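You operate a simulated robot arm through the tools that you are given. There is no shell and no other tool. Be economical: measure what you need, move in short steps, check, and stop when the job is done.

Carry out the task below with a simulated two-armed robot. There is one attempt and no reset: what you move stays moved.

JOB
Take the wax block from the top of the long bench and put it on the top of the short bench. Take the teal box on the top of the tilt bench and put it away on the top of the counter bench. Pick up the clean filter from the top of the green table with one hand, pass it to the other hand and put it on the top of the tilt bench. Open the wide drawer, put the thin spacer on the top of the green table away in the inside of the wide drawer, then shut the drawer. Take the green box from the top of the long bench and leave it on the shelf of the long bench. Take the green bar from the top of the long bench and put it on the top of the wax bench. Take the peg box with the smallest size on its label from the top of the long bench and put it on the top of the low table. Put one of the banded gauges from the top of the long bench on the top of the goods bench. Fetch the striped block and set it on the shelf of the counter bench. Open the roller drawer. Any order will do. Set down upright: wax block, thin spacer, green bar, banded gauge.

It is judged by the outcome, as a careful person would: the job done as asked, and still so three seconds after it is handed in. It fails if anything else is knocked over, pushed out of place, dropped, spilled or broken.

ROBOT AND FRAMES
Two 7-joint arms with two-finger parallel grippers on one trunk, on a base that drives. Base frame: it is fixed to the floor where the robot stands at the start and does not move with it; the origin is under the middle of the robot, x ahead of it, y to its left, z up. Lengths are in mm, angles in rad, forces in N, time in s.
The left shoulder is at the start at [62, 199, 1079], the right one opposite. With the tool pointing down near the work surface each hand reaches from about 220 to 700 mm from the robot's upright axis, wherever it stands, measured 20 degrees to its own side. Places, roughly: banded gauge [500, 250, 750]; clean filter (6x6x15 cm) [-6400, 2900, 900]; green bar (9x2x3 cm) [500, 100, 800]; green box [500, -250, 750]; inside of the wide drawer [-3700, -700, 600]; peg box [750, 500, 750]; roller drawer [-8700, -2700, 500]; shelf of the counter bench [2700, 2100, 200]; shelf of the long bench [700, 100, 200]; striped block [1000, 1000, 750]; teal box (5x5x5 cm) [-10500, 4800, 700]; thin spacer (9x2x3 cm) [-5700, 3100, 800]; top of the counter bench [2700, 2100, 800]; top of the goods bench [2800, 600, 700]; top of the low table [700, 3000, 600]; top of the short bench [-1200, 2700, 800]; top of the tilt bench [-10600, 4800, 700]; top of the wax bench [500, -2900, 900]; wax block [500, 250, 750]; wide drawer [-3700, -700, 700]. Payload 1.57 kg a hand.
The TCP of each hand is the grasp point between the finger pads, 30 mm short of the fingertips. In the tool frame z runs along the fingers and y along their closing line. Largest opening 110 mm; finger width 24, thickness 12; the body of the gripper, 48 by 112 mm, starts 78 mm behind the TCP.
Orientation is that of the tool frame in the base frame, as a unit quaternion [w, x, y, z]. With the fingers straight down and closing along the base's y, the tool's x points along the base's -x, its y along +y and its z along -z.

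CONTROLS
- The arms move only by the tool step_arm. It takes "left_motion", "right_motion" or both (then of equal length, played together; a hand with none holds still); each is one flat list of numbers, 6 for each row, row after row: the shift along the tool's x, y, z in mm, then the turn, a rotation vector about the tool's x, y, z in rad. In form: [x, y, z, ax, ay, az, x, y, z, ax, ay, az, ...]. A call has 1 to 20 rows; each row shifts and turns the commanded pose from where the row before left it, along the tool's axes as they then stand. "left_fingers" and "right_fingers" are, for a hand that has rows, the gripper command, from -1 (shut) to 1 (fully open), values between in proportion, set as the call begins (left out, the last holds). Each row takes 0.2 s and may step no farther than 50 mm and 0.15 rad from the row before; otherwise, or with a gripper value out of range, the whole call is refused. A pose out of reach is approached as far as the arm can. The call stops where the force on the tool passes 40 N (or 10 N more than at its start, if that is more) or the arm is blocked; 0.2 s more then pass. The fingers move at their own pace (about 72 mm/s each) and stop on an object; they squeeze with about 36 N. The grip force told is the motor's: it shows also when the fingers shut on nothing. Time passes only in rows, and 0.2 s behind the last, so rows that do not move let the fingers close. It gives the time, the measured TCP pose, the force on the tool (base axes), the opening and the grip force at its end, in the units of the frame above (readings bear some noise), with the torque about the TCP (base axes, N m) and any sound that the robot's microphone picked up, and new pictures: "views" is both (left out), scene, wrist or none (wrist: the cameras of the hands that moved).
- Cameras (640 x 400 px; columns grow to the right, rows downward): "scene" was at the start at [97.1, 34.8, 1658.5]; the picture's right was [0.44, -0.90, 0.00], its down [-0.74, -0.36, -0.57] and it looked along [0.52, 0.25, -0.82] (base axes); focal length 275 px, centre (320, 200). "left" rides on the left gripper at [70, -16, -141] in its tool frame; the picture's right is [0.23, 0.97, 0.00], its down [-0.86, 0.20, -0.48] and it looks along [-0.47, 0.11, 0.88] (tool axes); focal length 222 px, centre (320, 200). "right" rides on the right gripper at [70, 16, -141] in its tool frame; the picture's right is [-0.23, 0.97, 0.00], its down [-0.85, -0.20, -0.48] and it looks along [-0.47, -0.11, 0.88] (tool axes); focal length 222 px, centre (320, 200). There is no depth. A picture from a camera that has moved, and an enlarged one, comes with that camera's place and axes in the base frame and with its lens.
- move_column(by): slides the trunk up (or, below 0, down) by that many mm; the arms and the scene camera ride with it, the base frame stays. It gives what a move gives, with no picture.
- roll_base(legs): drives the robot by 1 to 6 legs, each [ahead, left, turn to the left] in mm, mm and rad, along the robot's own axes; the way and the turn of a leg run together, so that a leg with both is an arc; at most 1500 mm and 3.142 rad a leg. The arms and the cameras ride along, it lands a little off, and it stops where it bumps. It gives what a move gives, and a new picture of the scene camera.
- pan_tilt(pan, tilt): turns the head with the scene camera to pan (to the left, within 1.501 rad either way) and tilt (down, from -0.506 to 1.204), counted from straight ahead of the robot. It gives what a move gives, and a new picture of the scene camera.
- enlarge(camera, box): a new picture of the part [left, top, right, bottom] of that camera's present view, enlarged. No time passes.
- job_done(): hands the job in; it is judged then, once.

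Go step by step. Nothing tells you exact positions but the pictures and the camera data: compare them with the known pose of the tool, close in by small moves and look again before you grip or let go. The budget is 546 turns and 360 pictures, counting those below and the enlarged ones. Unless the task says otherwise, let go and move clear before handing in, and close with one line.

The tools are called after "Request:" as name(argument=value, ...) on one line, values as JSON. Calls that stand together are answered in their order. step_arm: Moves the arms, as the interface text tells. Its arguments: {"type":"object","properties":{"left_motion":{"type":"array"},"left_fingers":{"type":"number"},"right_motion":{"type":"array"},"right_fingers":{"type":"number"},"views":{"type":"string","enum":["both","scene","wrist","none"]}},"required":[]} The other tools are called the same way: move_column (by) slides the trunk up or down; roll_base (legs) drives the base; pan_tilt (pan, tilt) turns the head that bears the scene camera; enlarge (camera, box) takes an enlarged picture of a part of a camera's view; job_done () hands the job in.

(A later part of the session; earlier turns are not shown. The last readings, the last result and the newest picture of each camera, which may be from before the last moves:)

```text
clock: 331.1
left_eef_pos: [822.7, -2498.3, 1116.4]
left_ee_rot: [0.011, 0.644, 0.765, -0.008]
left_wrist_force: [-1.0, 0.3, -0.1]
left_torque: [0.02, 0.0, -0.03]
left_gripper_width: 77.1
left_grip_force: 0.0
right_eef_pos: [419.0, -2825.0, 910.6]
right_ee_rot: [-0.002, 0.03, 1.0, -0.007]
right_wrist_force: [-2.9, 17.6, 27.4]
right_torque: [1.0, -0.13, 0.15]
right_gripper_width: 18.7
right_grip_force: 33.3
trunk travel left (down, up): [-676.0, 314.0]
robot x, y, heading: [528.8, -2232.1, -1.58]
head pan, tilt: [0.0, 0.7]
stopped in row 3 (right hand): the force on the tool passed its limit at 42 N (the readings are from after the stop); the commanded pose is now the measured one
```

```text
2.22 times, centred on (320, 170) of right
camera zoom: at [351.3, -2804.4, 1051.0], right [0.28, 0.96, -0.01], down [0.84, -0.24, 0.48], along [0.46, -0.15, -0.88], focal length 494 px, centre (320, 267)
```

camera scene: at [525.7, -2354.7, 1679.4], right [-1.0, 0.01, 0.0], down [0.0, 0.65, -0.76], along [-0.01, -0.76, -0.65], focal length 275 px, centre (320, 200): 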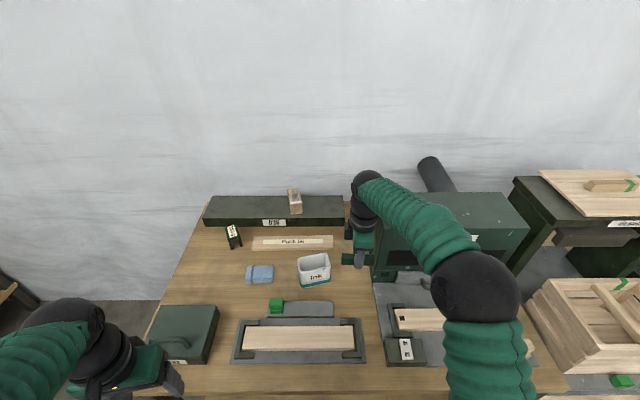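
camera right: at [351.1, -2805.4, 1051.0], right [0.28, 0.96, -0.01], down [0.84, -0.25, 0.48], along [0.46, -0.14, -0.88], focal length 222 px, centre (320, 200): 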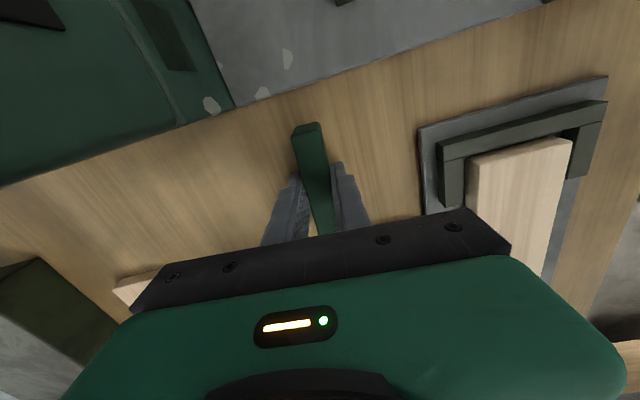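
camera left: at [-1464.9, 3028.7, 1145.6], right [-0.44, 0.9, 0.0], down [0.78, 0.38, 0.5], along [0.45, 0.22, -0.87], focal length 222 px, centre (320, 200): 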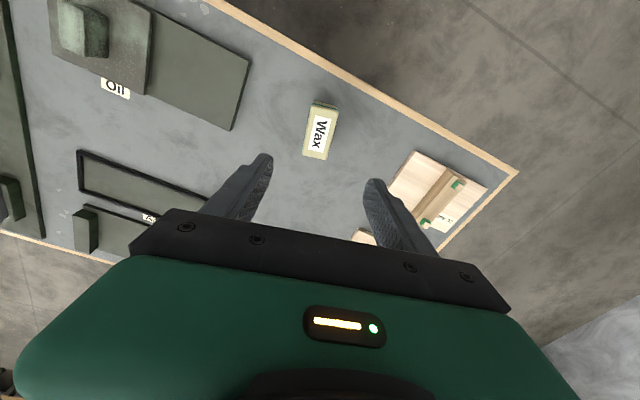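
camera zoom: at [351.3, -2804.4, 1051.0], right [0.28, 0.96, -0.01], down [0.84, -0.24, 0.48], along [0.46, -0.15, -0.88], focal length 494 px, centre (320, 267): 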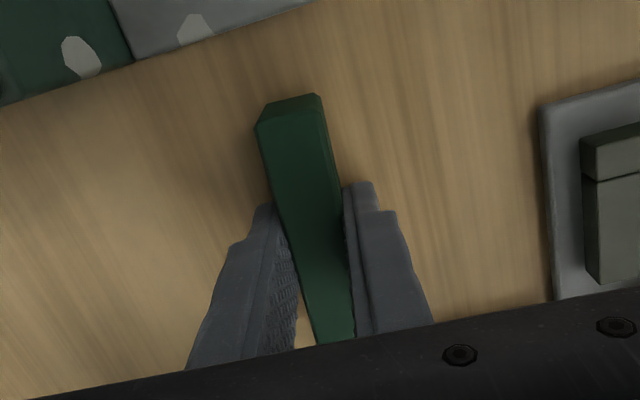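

Cross-checking puts the table at about 880, so the bar is down on the table. I ease up slightly, release and lift.

Request:
step_arm(right_motion=[0, 0, -1, 0, 0, 0, 0, 0, -1, 0, 0, 0], views="none")

Request:
step_arm(right_motion=[0, 0, 0, 0, 0, 0, 0, 0, 0, 0, 0, 0, 0, 0, 0, 0, 0, 0], right_fingers=-0.1, views="none")

Request:
step_arm(right_motion=[0, 0, -20, 0, 0, 0, 0, 0, -40, 0, 0, 0, 0, 0, -40, 0, 0, 0, 0, 0, -40, 0, 0, 0], views="wrist")

```text
clock: 331.7
left_eef_pos: [820.9, -2498.5, 1115.9]
left_ee_rot: [0.01, 0.644, 0.765, -0.008]
left_wrist_force: [0.4, -0.5, -0.5]
left_torque: [0.01, -0.01, -0.03]
left_gripper_width: 76.8
left_grip_force: 0.1
right_eef_pos: [420.1, -2825.4, 910.5]
right_ee_rot: [-0.002, 0.03, 1.0, -0.008]
right_wrist_force: [-2.9, 14.0, 18.2]
right_torque: [0.75, -0.01, 0.12]
right_gripper_width: 18.9
right_grip_force: 33.4
trunk travel left (down, up): [-676.0, 314.0]
robot x, y, heading: [528.2, -2231.2, -1.573]
head pan, tilt: [0.0, 0.7]
```

```text
clock: 332.5
left_eef_pos: [822.4, -2503.4, 1114.6]
left_ee_rot: [0.009, 0.643, 0.766, -0.007]
left_wrist_force: [0.1, 0.1, 0.7]
left_torque: [0.04, 0.03, 0.0]
left_gripper_width: 77.3
left_grip_force: 0.0
right_eef_pos: [419.5, -2832.3, 910.8]
right_ee_rot: [0.0, 0.031, 0.999, -0.011]
right_wrist_force: [-4.8, -18.4, 28.9]
right_torque: [0.14, 0.02, 0.0]
right_gripper_width: 32.7
right_grip_force: 0.1
trunk travel left (down, up): [-676.0, 314.0]
robot x, y, heading: [525.4, -2231.3, -1.575]
head pan, tilt: [0.0, 0.7]
```

```text
clock: 333.5
left_eef_pos: [822.1, -2502.7, 1115.3]
left_ee_rot: [0.009, 0.643, 0.765, -0.007]
left_wrist_force: [0.0, -0.1, 0.0]
left_torque: [-0.03, -0.01, 0.02]
left_gripper_width: 76.8
left_grip_force: 0.0
right_eef_pos: [418.8, -2826.7, 1052.9]
right_ee_rot: [-0.001, 0.03, 1.0, -0.006]
right_wrist_force: [-0.4, -0.5, 0.1]
right_torque: [-0.02, -0.01, 0.0]
right_gripper_width: 49.6
right_grip_force: 0.1
trunk travel left (down, up): [-676.0, 314.0]
robot x, y, heading: [522.1, -2233.5, -1.577]
head pan, tilt: [0.0, 0.7]
camera right: at [350.0, -2804.5, 1194.3], right [0.28, 0.96, -0.01], down [0.84, -0.24, 0.48], along [0.46, -0.15, -0.88], focal length 222 px, centre (320, 200)
```

right: 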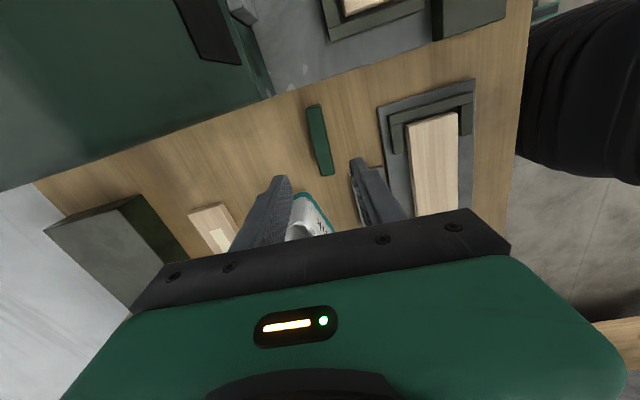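

The green bar stands on the wax bench. I retract and drive west to look for the wide drawer.

Request:
step_arm(right_motion=[0, 45, -10, 0, 0, 0, 0, 45, -10, 0, 0, 0, 0, 45, 0, 0, 0, 0, 0, 45, 0, 0, 0, 0], right_fingers=1, views="none")

Request:
roll_base(legs=[[-500, 0, 0], [0, 0, -1.56], [1300, 0, 0], [1000, 0, 0]])

Request:
pan_tilt(pan=-0.3, tilt=0.35)

```text
clock: 334.5
left_eef_pos: [822.3, -2500.6, 1115.9]
left_ee_rot: [0.009, 0.642, 0.766, -0.008]
left_wrist_force: [0.4, 0.4, 1.1]
left_torque: [-0.03, 0.0, 0.0]
left_gripper_width: 76.9
left_grip_force: 0.0
right_eef_pos: [427.9, -2647.4, 1064.6]
right_ee_rot: [-0.002, 0.029, 1.0, -0.007]
right_wrist_force: [0.0, 1.0, 0.2]
right_torque: [-0.03, -0.03, 0.0]
right_gripper_width: 109.9
right_grip_force: 0.1
trunk travel left (down, up): [-676.0, 314.0]
robot x, y, heading: [526.3, -2227.3, -1.575]
head pan, tilt: [0.0, 0.7]
```

```text
clock: 352.1
left_eef_pos: [-1998.6, -1988.7, 1115.4]
left_ee_rot: [0.002, 0.996, 0.091, -0.011]
left_wrist_force: [0.0, 0.4, 0.1]
left_torque: [0.01, 0.02, 0.02]
left_gripper_width: 77.2
left_grip_force: 0.0
right_eef_pos: [-2148.3, -1596.5, 1064.3]
right_ee_rot: [-0.006, 0.725, 0.688, -0.004]
right_wrist_force: [-1.1, 0.0, 0.0]
right_torque: [0.01, 0.0, 0.03]
right_gripper_width: 110.0
right_grip_force: 0.0
trunk travel left (down, up): [-676.0, 314.0]
robot x, y, heading: [-1731.4, -1688.2, -3.134]
head pan, tilt: [0.0, 0.7]
camera scene: at [-1847.4, -1690.7, 1679.9], right [0.0, 1.0, 0.0], down [0.64, 0.0, -0.76], along [-0.76, 0.0, -0.64], focal length 275 px, centre (320, 200)
```

scene: 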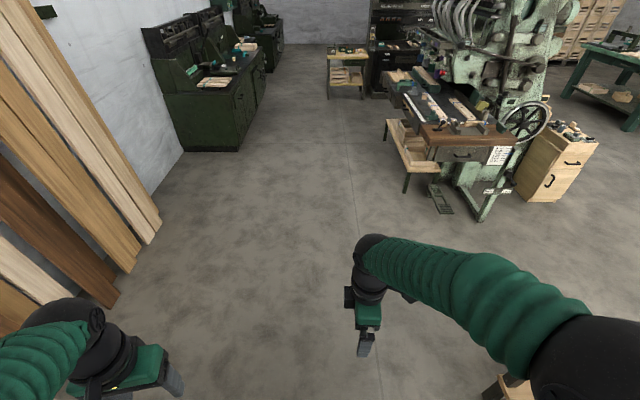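

```text
clock: 353.0
left_eef_pos: [-1999.4, -1989.0, 1114.2]
left_ee_rot: [0.002, 0.996, 0.09, -0.011]
left_wrist_force: [0.1, 0.1, -0.9]
left_torque: [0.02, 0.0, -0.03]
left_gripper_width: 77.0
left_grip_force: 0.0
right_eef_pos: [-2148.1, -1597.0, 1064.4]
right_ee_rot: [-0.005, 0.726, 0.688, -0.003]
right_wrist_force: [0.6, -0.6, 0.0]
right_torque: [-0.02, 0.02, -0.01]
right_gripper_width: 109.9
right_grip_force: 0.1
trunk travel left (down, up): [-676.0, 314.0]
robot x, y, heading: [-1734.3, -1687.3, -3.144]
head pan, tilt: [-0.3, 0.351]
camera scene: at [-1853.1, -1663.2, 1711.1], right [0.29, 0.96, 0.0], down [0.33, -0.1, -0.94], along [-0.9, 0.28, -0.35], focal length 275 px, centre (320, 200)
```

scene: 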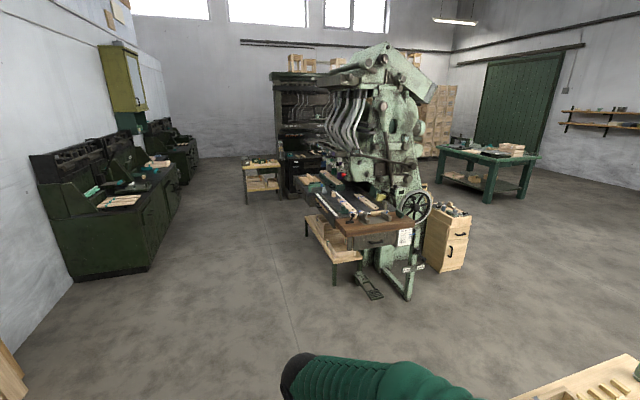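

Request:
enlarge(camera="scene", box=[290, 160, 480, 310])

```text
2.67 times, centred on (385, 235) of scene
camera zoom: at [-1853.1, -1663.2, 1711.1], right [0.29, 0.96, 0.0], down [0.33, -0.1, -0.94], along [-0.9, 0.28, -0.35], focal length 734 px, centre (147, 107)
```

zoom: 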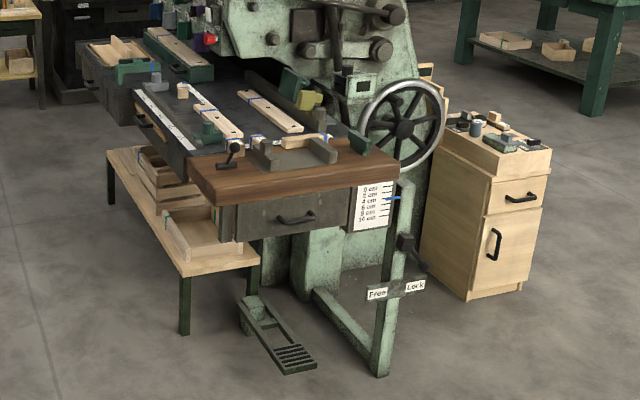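

The wide drawer is the one under the brown wooden top of the milling machine, near (-3500,-700), facing me. I drive in front of it.

Request:
roll_base(legs=[[1040, 0, 0], [0, -950, 0]])

Request:
pan_tilt(pan=0.1, tilt=0.7)

```text
clock: 363.0
left_eef_pos: [-3020.2, -1004.7, 1114.9]
left_ee_rot: [0.001, 0.995, 0.097, -0.01]
left_wrist_force: [0.7, 0.0, 0.8]
left_torque: [0.06, -0.01, 0.0]
left_gripper_width: 77.0
left_grip_force: 0.1
right_eef_pos: [-3173.9, -614.8, 1064.6]
right_ee_rot: [-0.006, 0.721, 0.693, -0.003]
right_wrist_force: [-0.6, -0.1, 0.3]
right_torque: [0.0, 0.01, 0.01]
right_gripper_width: 110.3
right_grip_force: 0.1
trunk travel left (down, up): [-676.0, 314.0]
robot x, y, heading: [-2754.8, -704.3, -3.128]
head pan, tilt: [-0.3, 0.351]
camera scene: at [-2877.7, -679.2, 1711.3], right [0.28, 0.96, 0.0], down [0.33, -0.09, -0.94], along [-0.9, 0.27, -0.34], focal length 275 px, centre (320, 200)
```

scene: 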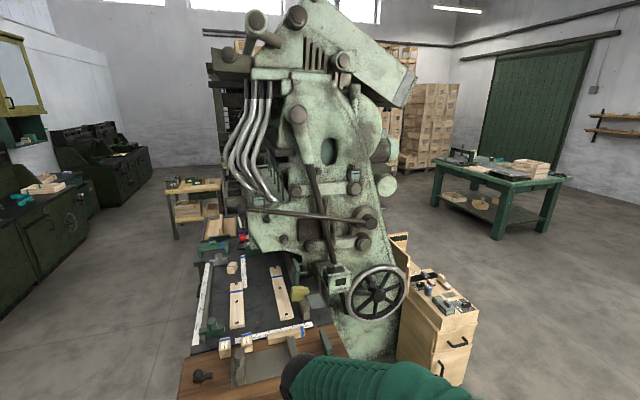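

```text
clock: 363.9
left_eef_pos: [-3019.7, -1004.6, 1114.8]
left_ee_rot: [0.001, 0.995, 0.096, -0.012]
left_wrist_force: [0.9, -0.7, -0.4]
left_torque: [0.0, 0.01, 0.0]
left_gripper_width: 76.8
left_grip_force: 0.0
right_eef_pos: [-3174.8, -613.2, 1066.0]
right_ee_rot: [-0.006, 0.721, 0.692, -0.004]
right_wrist_force: [0.9, 0.3, -0.7]
right_torque: [-0.02, 0.01, -0.05]
right_gripper_width: 110.1
right_grip_force: 0.1
trunk travel left (down, up): [-676.0, 314.0]
robot x, y, heading: [-2754.5, -696.6, -3.125]
head pan, tilt: [0.099, 0.7]
camera scene: at [-2872.6, -712.3, 1679.9], right [-0.11, 0.99, 0.0], down [0.64, 0.07, -0.76], along [-0.76, -0.09, -0.64], focal length 275 px, centre (320, 200)
```

scene: 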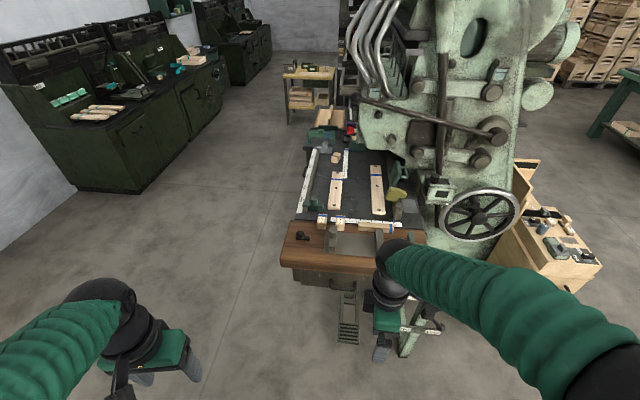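

I lower the trunk and turn the right hand to point forward with the fingers closing vertically, ready for the drawer handle.

Request:
move_column(by=-300)

Request:
step_arm(right_motion=[0, -40, 0, 0, 0, 0, 0, -40, 0, 0, 0, 0, 0, -40, 0, 0, 0, 0, 0, 0, 0, 0.143, 0, 0, 0, 0, 0, 0.143, 0, 0, 0, 0, 0, 0.143, 0, 0, 0, 0, 0, 0.143, 0, 0, 0, 0, 0, 0.143, 0, 0, 0, 0, 0, 0.143, 0, 0, 0, 0, 0, 0.143, 0, 0, 0, 0, 0, 0.143, 0, 0, 0, 0, 0, 0.143, 0, 0, 0, 0, 0, 0.143, 0, 0, 0, 0, 0, 0.143, 0, 0], views="both")

```text
clock: 366.9
left_eef_pos: [-3019.1, -1001.8, 815.0]
left_ee_rot: [0.002, 0.995, 0.097, -0.012]
left_wrist_force: [-0.2, -0.1, 1.1]
left_torque: [-0.02, 0.0, -0.01]
left_gripper_width: 76.9
left_grip_force: 0.0
right_eef_pos: [-3174.2, -611.4, 764.7]
right_ee_rot: [-0.006, 0.721, 0.693, -0.004]
right_wrist_force: [0.0, 0.0, 0.0]
right_torque: [-0.02, 0.0, 0.03]
right_gripper_width: 110.2
right_grip_force: 0.1
trunk travel left (down, up): [-376.0, 614.0]
robot x, y, heading: [-2757.7, -701.7, -3.131]
head pan, tilt: [0.099, 0.7]
```

```text
clock: 369.9
left_eef_pos: [-3019.8, -1003.6, 814.8]
left_ee_rot: [0.001, 0.995, 0.097, -0.01]
left_wrist_force: [-0.5, 0.3, 0.1]
left_torque: [0.0, -0.04, -0.02]
left_gripper_width: 77.0
left_grip_force: 0.0
right_eef_pos: [-3292.2, -598.0, 761.2]
right_ee_rot: [-0.51, 0.52, 0.503, -0.465]
right_wrist_force: [0.2, -0.8, -0.3]
right_torque: [-0.01, 0.01, 0.02]
right_gripper_width: 109.9
right_grip_force: 0.1
right hand out of reach, approached as far as the arm can: row 9
trunk travel left (down, up): [-376.0, 614.0]
robot x, y, heading: [-2754.3, -701.1, -3.127]
head pan, tilt: [0.099, 0.7]
camera scene: at [-2873.6, -712.1, 1379.8], right [-0.11, 0.99, 0.0], down [0.64, 0.07, -0.76], along [-0.76, -0.09, -0.65], focal length 275 px, centre (320, 200)
camera right: at [-3145.9, -539.3, 753.0], right [0.03, -0.2, -0.98], down [0.41, -0.89, 0.2], along [-0.91, -0.41, 0.05], focal length 222 px, centre (320, 200)
```

scene: 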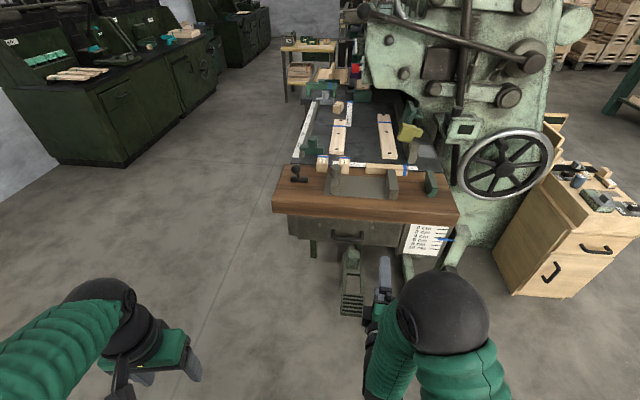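
right: 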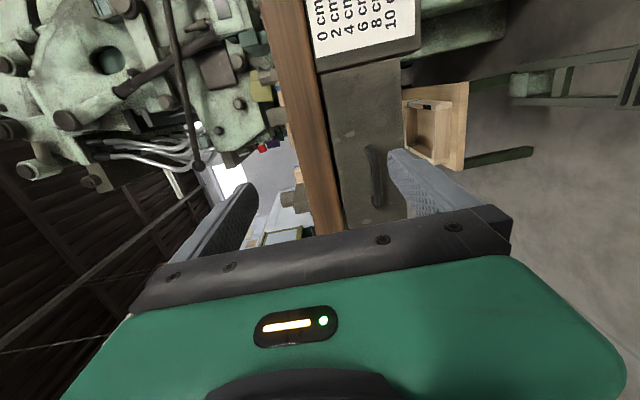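

The handle triangulates to about (-3526,-692,663). I bring the right hand in front of it.

Request:
step_arm(right_motion=[-26.7, 21.8, 5, 0, 0, 0, -26.7, 21.8, 5, 0, 0, 0, -26.7, 21.8, 20, 0, 0, 0, -26.7, 21.8, 20, 0, 0, 0, 0, 0, 40, 0, 0, 0, 0, 0, 40, 0, 0, 0, 0, 0, 36, 0, 0, 0], right_fingers=0.2, views="both")

```text
clock: 371.4
left_eef_pos: [-3019.5, -1003.3, 811.9]
left_ee_rot: [0.003, 0.995, 0.096, -0.01]
left_wrist_force: [0.4, 0.0, 0.7]
left_torque: [-0.01, -0.04, 0.04]
left_gripper_width: 76.9
left_grip_force: 0.1
right_eef_pos: [-3457.3, -692.1, 660.1]
right_ee_rot: [-0.512, 0.519, 0.503, -0.464]
right_wrist_force: [0.0, -0.5, -1.1]
right_torque: [0.04, 0.03, 0.0]
right_gripper_width: 65.9
right_grip_force: 0.0
trunk travel left (down, up): [-376.0, 614.0]
robot x, y, heading: [-2756.3, -700.8, -3.13]
head pan, tilt: [0.099, 0.7]
camera scene: at [-2874.0, -711.9, 1377.1], right [-0.11, 0.99, 0.0], down [0.64, 0.07, -0.76], along [-0.76, -0.09, -0.65], focal length 275 px, centre (320, 200)
camera right: at [-3312.2, -632.4, 652.1], right [0.03, -0.2, -0.98], down [0.41, -0.89, 0.19], along [-0.91, -0.41, 0.05], focal length 222 px, centre (320, 200)
```

scene: 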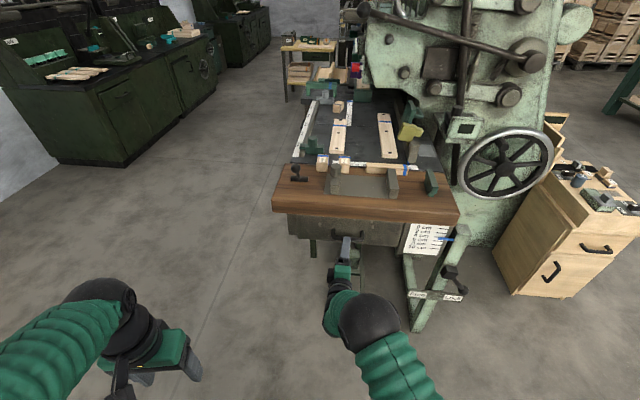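
right: 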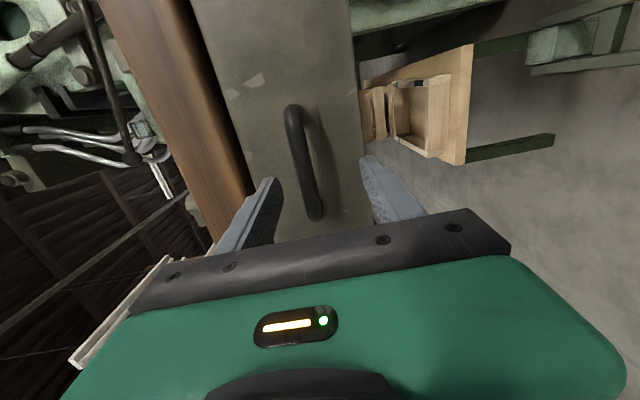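

Request:
step_arm(right_motion=[0, -11, 15, 0, 0, 0, 0, 0, 15, 0, 0, 0, 0, 0, 12, 0, 0, 0, 0, 0, 10, 0, 0, 0], views="wrist")

```text
clock: 372.4
left_eef_pos: [-3020.1, -1001.9, 815.6]
left_ee_rot: [0.002, 0.995, 0.097, -0.011]
left_wrist_force: [0.6, 0.0, 0.3]
left_torque: [-0.02, -0.01, 0.01]
left_gripper_width: 77.0
left_grip_force: 0.1
right_eef_pos: [-3512.8, -689.6, 673.0]
right_ee_rot: [-0.511, 0.52, 0.503, -0.464]
right_wrist_force: [-0.7, -0.5, 0.2]
right_torque: [0.02, 0.0, 0.02]
right_gripper_width: 66.1
right_grip_force: 0.0
trunk travel left (down, up): [-376.0, 614.0]
robot x, y, heading: [-2757.6, -698.4, -3.123]
head pan, tilt: [0.099, 0.7]
camera right: at [-3365.8, -630.7, 665.8], right [0.03, -0.2, -0.98], down [0.41, -0.89, 0.2], along [-0.91, -0.41, 0.05], focal length 222 px, centre (320, 200)
```

right: 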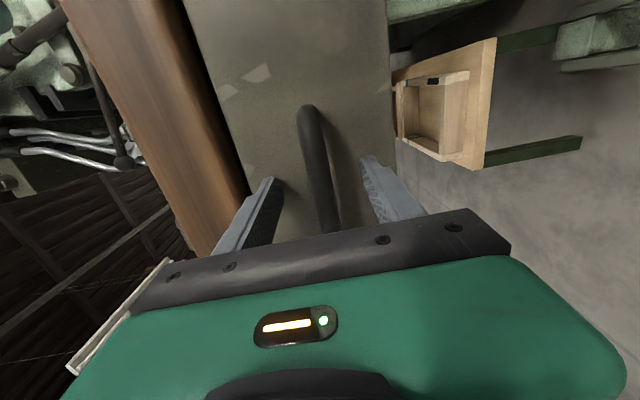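

Request:
step_arm(right_motion=[0, 0, 8, 0, 0, 0, 0, 0, 0, 0, 0, 0, 0, 0, 0, 0, 0, 0, 0, 0, 0, 0, 0, 0, 0, 0, 0, 0, 0, 0], right_fingers=-1, views="wrist")

```text
clock: 372.9
left_eef_pos: [-3013.7, -1001.2, 817.1]
left_ee_rot: [0.001, 0.995, 0.097, -0.014]
left_wrist_force: [-0.1, 0.9, 0.1]
left_torque: [0.03, 0.05, 0.0]
left_gripper_width: 77.0
left_grip_force: 0.0
right_eef_pos: [-3514.3, -691.1, 680.3]
right_ee_rot: [-0.513, 0.517, 0.499, -0.469]
right_wrist_force: [29.6, 3.5, 9.0]
right_torque: [-0.4, 1.72, 0.27]
right_gripper_width: 36.3
right_grip_force: 16.5
trunk travel left (down, up): [-376.0, 614.0]
robot x, y, heading: [-2755.4, -700.1, -3.129]
head pan, tilt: [0.099, 0.7]
stopped in row 2 (right hand): the force on the tool passed its limit at 45 N (the readings are from after the stop); the commanded pose is now the measured one
camera right: at [-3367.5, -631.3, 670.9], right [0.02, -0.2, -0.98], down [0.42, -0.89, 0.19], along [-0.91, -0.41, 0.07], focal length 222 px, centre (320, 200)
```

right: 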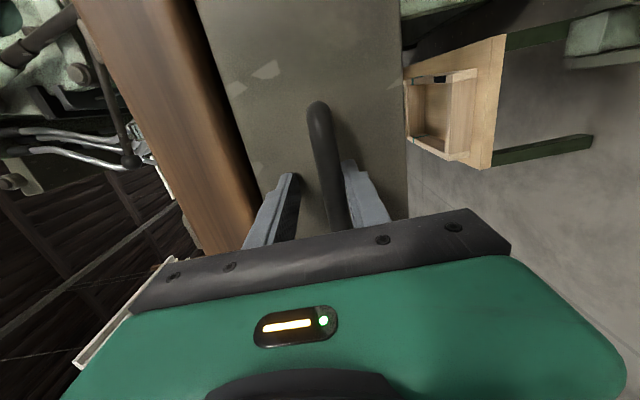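

Request:
step_arm(right_motion=[0, 8, -6, 0, 0, 0, 0, 0, 0, 0, 0, 0, 0, 0, 0, 0, 0, 0, 0, 0, 0, 0, 0, 0], right_fingers=-1, views="wrist")

```text
clock: 373.9
left_eef_pos: [-3017.8, -1002.0, 815.9]
left_ee_rot: [0.003, 0.995, 0.096, -0.012]
left_wrist_force: [0.2, -0.8, -0.3]
left_torque: [0.01, -0.02, 0.01]
left_gripper_width: 76.9
left_grip_force: 0.0
right_eef_pos: [-3510.8, -690.6, 671.7]
right_ee_rot: [-0.513, 0.518, 0.5, -0.468]
right_wrist_force: [-1.1, 4.3, 19.0]
right_torque: [-0.8, -0.14, -0.58]
right_gripper_width: 16.2
right_grip_force: 31.9
trunk travel left (down, up): [-376.0, 614.0]
robot x, y, heading: [-2754.7, -701.9, -3.131]
head pan, tilt: [0.099, 0.7]
camera right: at [-3364.3, -631.2, 661.5], right [0.02, -0.2, -0.98], down [0.42, -0.89, 0.19], along [-0.91, -0.41, 0.06], focal length 222 px, centre (320, 200)
```

right: 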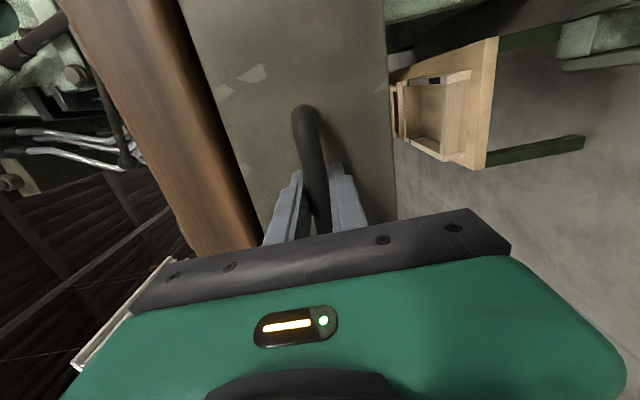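

Gripped on the handle. I pull the drawer open by backing the base a little, then check.

Request:
roll_base(legs=[[-120, 0, 0]])

```text
clock: 375.1
left_eef_pos: [-2895.6, -1001.5, 815.7]
left_ee_rot: [0.001, 0.995, 0.096, -0.013]
left_wrist_force: [1.1, -0.1, -0.6]
left_torque: [0.0, 0.02, -0.04]
left_gripper_width: 76.9
left_grip_force: 0.1
right_eef_pos: [-3388.1, -690.1, 670.9]
right_ee_rot: [-0.512, 0.517, 0.502, -0.467]
right_wrist_force: [-1.0, -8.8, 19.0]
right_torque: [-0.81, -0.04, 0.31]
right_gripper_width: 16.2
right_grip_force: 31.0
trunk travel left (down, up): [-376.0, 614.0]
robot x, y, heading: [-2633.2, -697.6, -3.13]
head pan, tilt: [0.099, 0.7]
camera scene: at [-2746.2, -712.2, 1380.4], right [-0.11, 0.99, 0.0], down [0.64, 0.07, -0.77], along [-0.76, -0.08, -0.64], focal length 275 px, centre (320, 200)
```

scene: 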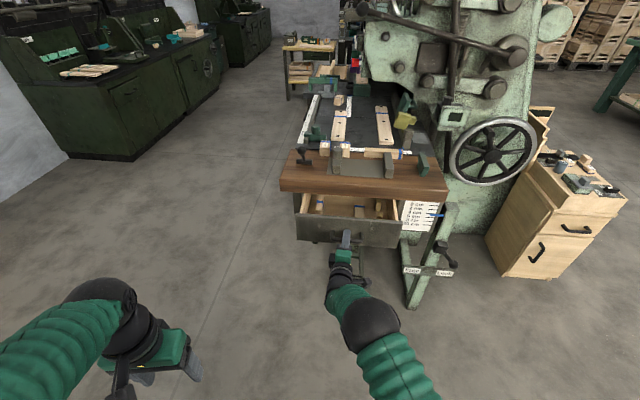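

The drawer moves smoothly; I pull about 110 mm more.

Request:
roll_base(legs=[[-110, 0, 0]])

Request:
enlarge(camera="scene", box=[260, 130, 480, 280])

```text
clock: 376.4
left_eef_pos: [-2814.0, -1005.5, 815.1]
left_ee_rot: [0.003, 0.996, 0.091, -0.011]
left_wrist_force: [0.5, 0.1, 0.5]
left_torque: [-0.02, -0.03, 0.02]
left_gripper_width: 77.0
left_grip_force: 0.1
right_eef_pos: [-3305.7, -691.4, 670.2]
right_ee_rot: [-0.514, 0.521, 0.496, -0.467]
right_wrist_force: [-2.2, -1.9, 8.2]
right_torque: [-0.75, -0.05, -0.65]
right_gripper_width: 16.1
right_grip_force: 31.7
trunk travel left (down, up): [-376.0, 614.0]
robot x, y, heading: [-2550.9, -705.8, -3.138]
head pan, tilt: [0.099, 0.7]
stopped in leg 1: the robot was blocked; the commanded pose is now the measured one
camera scene: at [-2665.2, -718.7, 1379.7], right [-0.1, 0.99, 0.0], down [0.64, 0.07, -0.76], along [-0.76, -0.08, -0.65], focal length 275 px, centre (320, 200)
```

scene: 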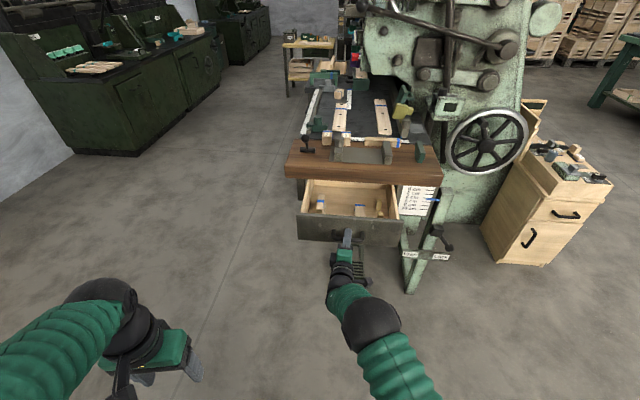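

```text
2.67 times, centred on (370, 205) of scene
camera zoom: at [-2665.2, -718.7, 1379.7], right [-0.1, 0.99, 0.0], down [0.64, 0.07, -0.76], along [-0.76, -0.08, -0.65], focal length 734 px, centre (187, 187)
```

zoom: 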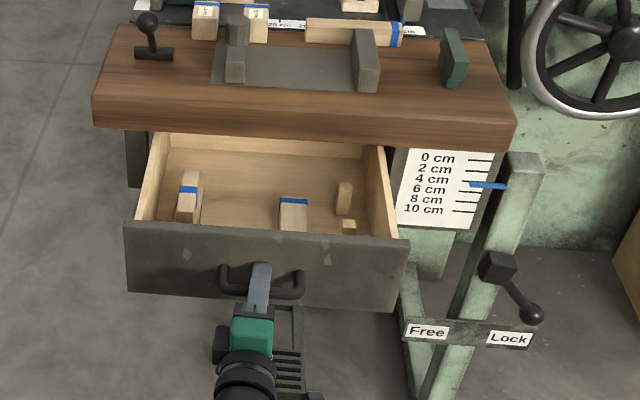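

The drawer is open by about 205 mm, enough room inside. I release the handle and back the hand off.

Request:
step_arm(right_motion=[0, 0, 0, 0, 0, 0, 0, 0, 0, 0, 0, 0, 0, 0, 0, 0, 0, 0], right_fingers=0, views="none")

Request:
step_arm(right_motion=[0, 0, -20, 0, 0, 0, 0, 0, -30, 0, 0, 0, 0, 0, -30, 0, 0, 0], views="scene")

Request:
pan_tilt(pan=-1.5, tilt=0.9)

```text
clock: 377.2
left_eef_pos: [-2813.0, -1005.9, 815.5]
left_ee_rot: [0.003, 0.996, 0.093, -0.011]
left_wrist_force: [-0.4, -0.6, 0.9]
left_torque: [0.01, 0.0, 0.02]
left_gripper_width: 77.1
left_grip_force: 0.0
right_eef_pos: [-3304.4, -690.5, 667.4]
right_ee_rot: [-0.514, 0.521, 0.499, -0.464]
right_wrist_force: [0.2, -0.1, 0.4]
right_torque: [0.0, -0.01, -0.01]
right_gripper_width: 55.0
right_grip_force: 0.1
trunk travel left (down, up): [-376.0, 614.0]
robot x, y, heading: [-2547.1, -704.5, -3.139]
head pan, tilt: [0.099, 0.7]
```

```text
clock: 378.2
left_eef_pos: [-2813.8, -1006.7, 817.4]
left_ee_rot: [0.002, 0.996, 0.092, -0.012]
left_wrist_force: [-0.9, 0.2, -0.7]
left_torque: [-0.06, 0.0, -0.02]
left_gripper_width: 76.8
left_grip_force: 0.2
right_eef_pos: [-3230.4, -645.2, 663.8]
right_ee_rot: [-0.531, 0.539, 0.483, -0.44]
right_wrist_force: [0.5, 0.7, 0.5]
right_torque: [0.01, -0.02, 0.0]
right_gripper_width: 54.9
right_grip_force: 0.0
trunk travel left (down, up): [-376.0, 614.0]
robot x, y, heading: [-2546.7, -706.5, -3.136]
head pan, tilt: [0.099, 0.7]
stopped in row 3 (right hand): the arm was blocked; the commanded pose is now the measured one
camera scene: at [-2665.8, -718.1, 1381.5], right [-0.1, 0.99, 0.0], down [0.64, 0.07, -0.76], along [-0.76, -0.08, -0.65], focal length 275 px, centre (320, 200)
```

scene: 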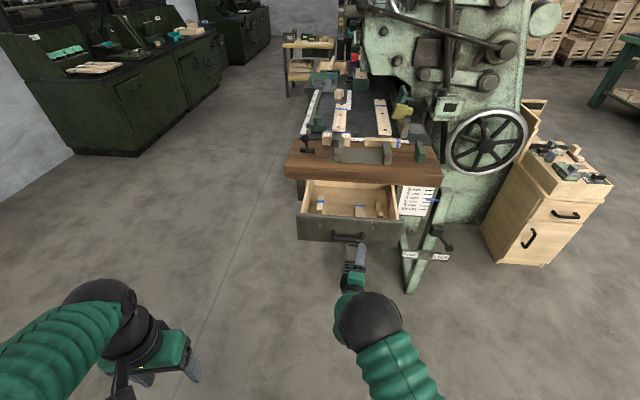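

```text
clock: 379.8
left_eef_pos: [-2813.4, -1006.5, 816.2]
left_ee_rot: [0.003, 0.996, 0.092, -0.012]
left_wrist_force: [0.0, 0.3, 0.4]
left_torque: [0.0, 0.0, -0.02]
left_gripper_width: 77.1
left_grip_force: 0.0
right_eef_pos: [-3232.1, -648.1, 666.8]
right_ee_rot: [-0.53, 0.538, 0.482, -0.443]
right_wrist_force: [-0.1, -0.2, 0.3]
right_torque: [-0.03, 0.02, 0.02]
right_gripper_width: 54.8
right_grip_force: 0.1
trunk travel left (down, up): [-376.0, 614.0]
robot x, y, heading: [-2548.8, -710.4, -3.137]
head pan, tilt: [-1.499, 0.901]
camera scene: at [-2586.9, -633.9, 1364.4], right [1.0, 0.08, 0.0], down [0.06, -0.78, -0.62], along [-0.05, 0.62, -0.78], focal length 275 px, centre (320, 200)
```

scene: 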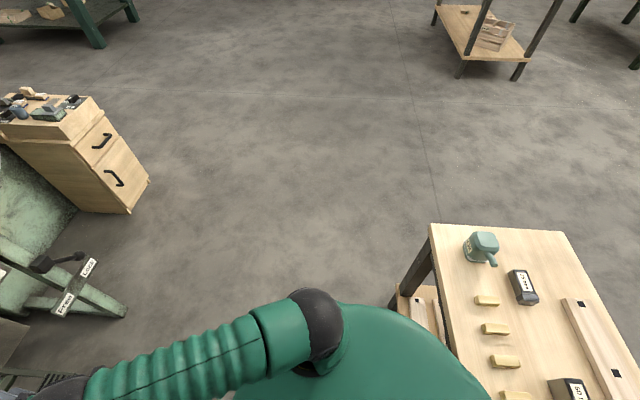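

The small table behind stands close; I raise the trunk, edge forward away from it, then strafe and drive west toward the roller drawer.

Request:
move_column(by=300)

Request:
roll_base(legs=[[90, 0, 0], [0, 950, 0]])

Request:
step_arm(right_motion=[0, 0, 0, -0.143, 0, 0, 0, 0, 0, -0.143, 0, 0, 0, 0, 0, -0.143, 0, 0, 0, 0, 0, -0.143, 0, 0, 0, 0, 0, -0.143, 0, 0, 0, 0, 0, -0.143, 0, 0, 0, 0, 0, -0.143, 0, 0, 0, 0, 0, -0.143, 0, 0, 0, 0, 0, -0.143, 0, 0, 0, 0, 0, -0.143, 0, 0, 0, 0, 0, -0.1, 0, 0], views="none")

Request:
pan_tilt(pan=0, tilt=0.3)

```text
clock: 382.8
left_eef_pos: [-2813.7, -1006.4, 1117.5]
left_ee_rot: [0.003, 0.996, 0.092, -0.012]
left_wrist_force: [-0.2, 0.5, -0.3]
left_torque: [0.01, 0.02, -0.01]
left_gripper_width: 76.8
left_grip_force: 0.0
right_eef_pos: [-3232.1, -646.8, 965.8]
right_ee_rot: [-0.531, 0.54, 0.482, -0.441]
right_wrist_force: [0.1, -0.4, 0.4]
right_torque: [0.02, 0.01, 0.02]
right_gripper_width: 55.1
right_grip_force: 0.1
trunk travel left (down, up): [-676.0, 314.0]
robot x, y, heading: [-2551.4, -709.3, -3.132]
head pan, tilt: [-1.499, 0.901]
```

```text
clock: 388.5
left_eef_pos: [-2896.3, -1952.1, 1117.1]
left_ee_rot: [0.004, 0.996, 0.093, -0.012]
left_wrist_force: [0.6, -0.9, 1.2]
left_torque: [0.01, -0.02, 0.0]
left_gripper_width: 77.4
left_grip_force: 0.0
right_eef_pos: [-3314.7, -1593.5, 965.6]
right_ee_rot: [-0.53, 0.539, 0.482, -0.443]
right_wrist_force: [-0.8, 0.6, -0.4]
right_torque: [0.01, 0.02, 0.01]
right_gripper_width: 55.0
right_grip_force: 0.0
trunk travel left (down, up): [-676.0, 314.0]
robot x, y, heading: [-2630.5, -1656.3, -3.136]
head pan, tilt: [-1.499, 0.901]
camera scene: at [-2669.6, -1577.5, 1663.7], right [1.0, 0.08, 0.0], down [0.06, -0.78, -0.62], along [-0.05, 0.62, -0.78], focal length 275 px, centre (320, 200)
```

scene: 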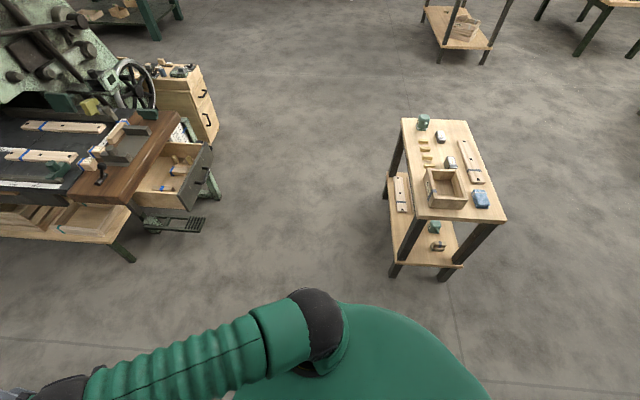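

```text
clock: 390.9
left_eef_pos: [-2894.0, -1954.1, 1116.5]
left_ee_rot: [0.003, 0.996, 0.093, -0.013]
left_wrist_force: [0.6, -0.3, 0.7]
left_torque: [0.03, 0.01, -0.02]
left_gripper_width: 76.8
left_grip_force: 0.1
right_eef_pos: [-3286.1, -1585.8, 968.2]
right_ee_rot: [-0.011, 0.755, 0.655, 0.013]
right_wrist_force: [0.7, 0.2, -0.3]
right_torque: [-0.03, 0.02, 0.0]
right_gripper_width: 55.0
right_grip_force: 0.2
right hand out of reach, approached as far as the arm can: row 11
trunk travel left (down, up): [-676.0, 314.0]
robot x, y, heading: [-2631.4, -1650.6, -3.133]
head pan, tilt: [-1.499, 0.901]
```

```text
clock: 392.5
left_eef_pos: [-2894.1, -1954.6, 1115.9]
left_ee_rot: [0.003, 0.996, 0.092, -0.013]
left_wrist_force: [0.8, 0.1, 0.2]
left_torque: [-0.04, 0.0, 0.0]
left_gripper_width: 77.2
left_grip_force: 0.0
right_eef_pos: [-3287.0, -1585.9, 966.8]
right_ee_rot: [-0.011, 0.755, 0.655, 0.014]
right_wrist_force: [-0.1, -0.2, 0.1]
right_torque: [-0.01, -0.02, 0.03]
right_gripper_width: 54.8
right_grip_force: 0.0
trunk travel left (down, up): [-676.0, 314.0]
robot x, y, heading: [-2630.1, -1653.1, -3.136]
head pan, tilt: [0.0, 0.3]
camera scene: at [-2758.0, -1656.4, 1715.8], right [-0.01, 1.0, 0.0], down [0.3, 0.0, -0.95], along [-0.95, -0.01, -0.3], focal length 275 px, centre (320, 200)
```

scene: 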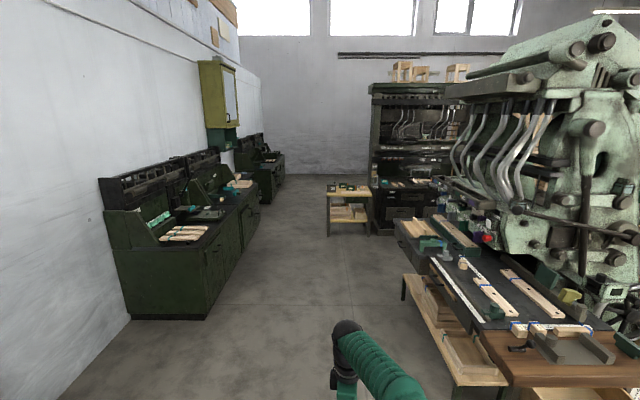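

I drive west along the corridor y≈-2110 and look at the far units on the left wall.

Request:
roll_base(legs=[[0, 460, 0], [1500, 0, 0], [1500, 0, 0], [1500, 0, 0]])

Request:
pan_tilt(pan=0.4, tilt=0.4)

```text
clock: 416.3
left_eef_pos: [-7364.5, -2627.6, 1116.0]
left_ee_rot: [0.004, 0.993, 0.116, -0.012]
left_wrist_force: [1.0, -0.5, -0.2]
left_torque: [-0.01, 0.0, 0.0]
left_gripper_width: 77.0
left_grip_force: 0.0
right_eef_pos: [-7773.9, -2277.2, 967.8]
right_ee_rot: [-0.012, 0.741, 0.671, 0.013]
right_wrist_force: [-0.8, 0.3, -0.4]
right_torque: [0.02, 0.02, -0.01]
right_gripper_width: 55.0
right_grip_force: 0.1
trunk travel left (down, up): [-676.0, 314.0]
robot x, y, heading: [-7118.0, -2310.2, -3.089]
head pan, tilt: [0.0, 0.3]
camera scene: at [-7241.7, -2324.7, 1715.9], right [-0.05, 1.0, 0.0], down [0.3, 0.02, -0.95], along [-0.95, -0.05, -0.3], focal length 275 px, centre (320, 200)
```

scene: 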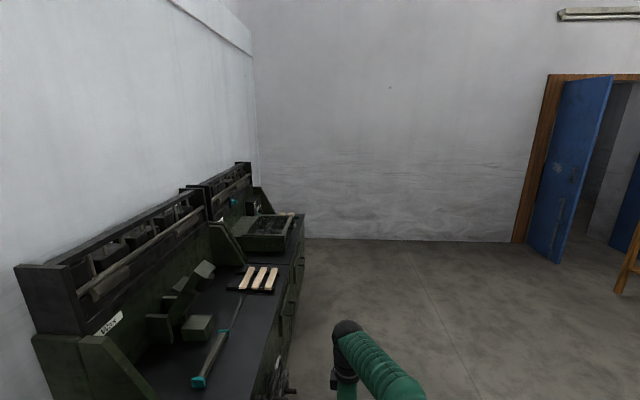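

```text
clock: 417.2
left_eef_pos: [-7364.4, -2628.4, 1116.1]
left_ee_rot: [0.003, 0.993, 0.116, -0.013]
left_wrist_force: [-0.4, -0.4, 0.4]
left_torque: [0.03, -0.01, 0.02]
left_gripper_width: 77.0
left_grip_force: 0.1
right_eef_pos: [-7774.6, -2276.9, 967.9]
right_ee_rot: [-0.011, 0.742, 0.671, 0.013]
right_wrist_force: [-0.8, 0.3, 0.2]
right_torque: [-0.02, 0.0, 0.0]
right_gripper_width: 54.9
right_grip_force: 0.1
trunk travel left (down, up): [-676.0, 314.0]
robot x, y, heading: [-7114.0, -2314.1, -3.09]
head pan, tilt: [0.4, 0.4]
camera scene: at [-7232.3, -2360.4, 1706.6], right [-0.44, 0.9, 0.0], down [0.35, 0.17, -0.92], along [-0.83, -0.4, -0.39], focal length 275 px, centre (320, 200)
```

scene: 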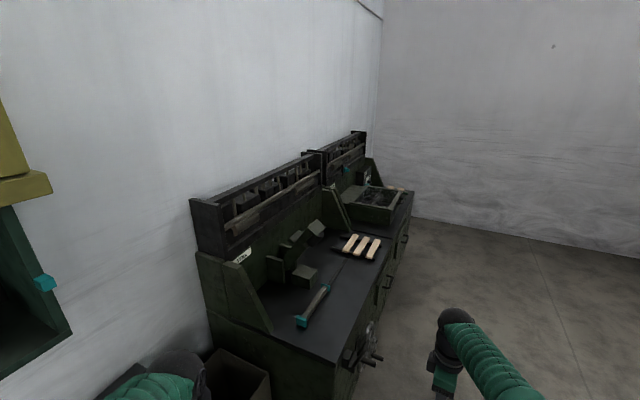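

Request:
roll_base(legs=[[0, -330, -0.05], [1450, 0, 0], [0, 0, 1.57]])

Request:
pan_tilt(pan=0, tilt=0.65)

```text
clock: 430.0
left_eef_pos: [-8299.1, -2273.2, 1117.4]
left_ee_rot: [0.011, 0.651, 0.759, -0.007]
left_wrist_force: [-0.4, -0.5, -0.2]
left_torque: [0.0, 0.03, -0.02]
left_gripper_width: 77.0
left_grip_force: 0.1
right_eef_pos: [-8680.0, -2654.7, 968.0]
right_ee_rot: [-0.018, 0.088, 0.996, 0.002]
right_wrist_force: [0.3, 0.0, -0.3]
right_torque: [0.03, -0.03, 0.0]
right_gripper_width: 55.0
right_grip_force: 0.2
trunk travel left (down, up): [-676.0, 314.0]
robot x, y, heading: [-8587.2, -2000.6, -1.597]
head pan, tilt: [0.4, 0.4]
camera scene: at [-8555.8, -2120.0, 1706.6], right [-0.93, -0.37, 0.0], down [-0.14, 0.36, -0.92], along [0.34, -0.86, -0.39], focal length 275 px, centre (320, 200)
```

scene: 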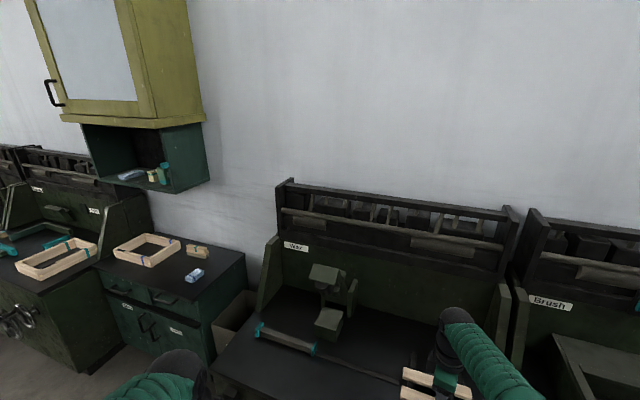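

```text
clock: 430.9
left_eef_pos: [-8299.1, -2271.7, 1117.2]
left_ee_rot: [0.011, 0.651, 0.759, -0.007]
left_wrist_force: [0.0, 0.3, -0.9]
left_torque: [0.02, -0.01, 0.01]
left_gripper_width: 76.8
left_grip_force: 0.1
right_eef_pos: [-8680.5, -2653.2, 969.0]
right_ee_rot: [-0.017, 0.089, 0.996, 0.001]
right_wrist_force: [0.1, 0.0, 0.6]
right_torque: [0.01, 0.02, -0.01]
right_gripper_width: 55.2
right_grip_force: 0.1
trunk travel left (down, up): [-676.0, 314.0]
robot x, y, heading: [-8589.4, -2000.7, -1.599]
head pan, tilt: [0.0, 0.649]
camera scene: at [-8591.7, -2120.2, 1684.1], right [-1.0, 0.03, 0.0], down [0.01, 0.61, -0.8], along [-0.02, -0.8, -0.61], focal length 275 px, centre (320, 200)
```

scene: 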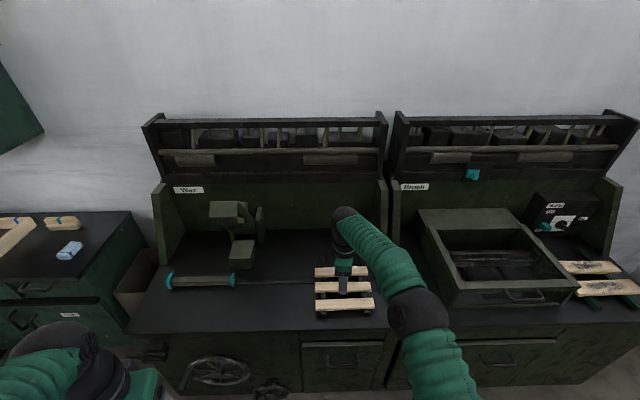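

The drawer at about (-8700,-2600) should be the roller drawer. I back off for a frontal look at labels.

Request:
roll_base(legs=[[-500, 0, 0.03]])

Request:
enlarge(camera="scene", box=[160, 180, 500, 400])

```text
clock: 433.7
left_eef_pos: [-8285.2, -1780.0, 1114.9]
left_ee_rot: [0.011, 0.642, 0.767, -0.006]
left_wrist_force: [-0.5, 0.5, 0.8]
left_torque: [-0.01, 0.0, 0.01]
left_gripper_width: 77.1
left_grip_force: 0.0
right_eef_pos: [-8656.4, -2170.7, 967.8]
right_ee_rot: [-0.018, 0.076, 0.997, 0.001]
right_wrist_force: [0.3, -0.4, 0.1]
right_torque: [0.01, -0.03, -0.02]
right_gripper_width: 55.2
right_grip_force: 0.0
trunk travel left (down, up): [-676.0, 314.0]
robot x, y, heading: [-8581.1, -1516.0, -1.57]
head pan, tilt: [0.0, 0.649]
camera scene: at [-8582.1, -1636.8, 1683.9], right [-1.0, 0.0, 0.0], down [0.0, 0.61, -0.79], along [0.0, -0.79, -0.61], focal length 275 px, centre (320, 200)
```

scene: 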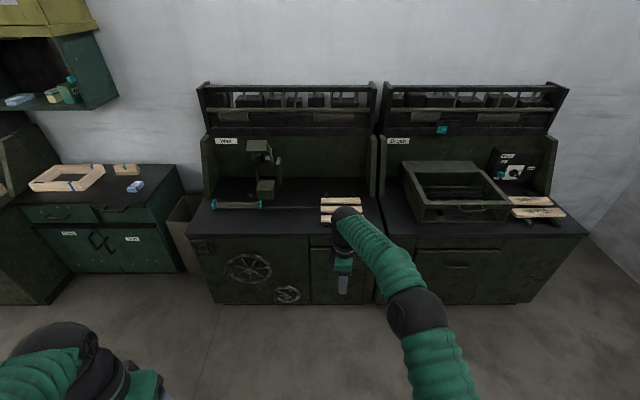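

```text
1.82 times, centred on (330, 290) of scene
camera zoom: at [-8582.1, -1636.8, 1683.9], right [-1.0, 0.0, 0.0], down [0.0, 0.61, -0.79], along [0.0, -0.79, -0.61], focal length 500 px, centre (302, 36)
```

zoom: 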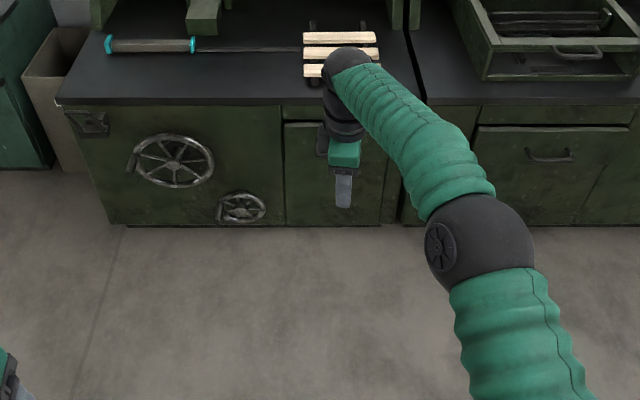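

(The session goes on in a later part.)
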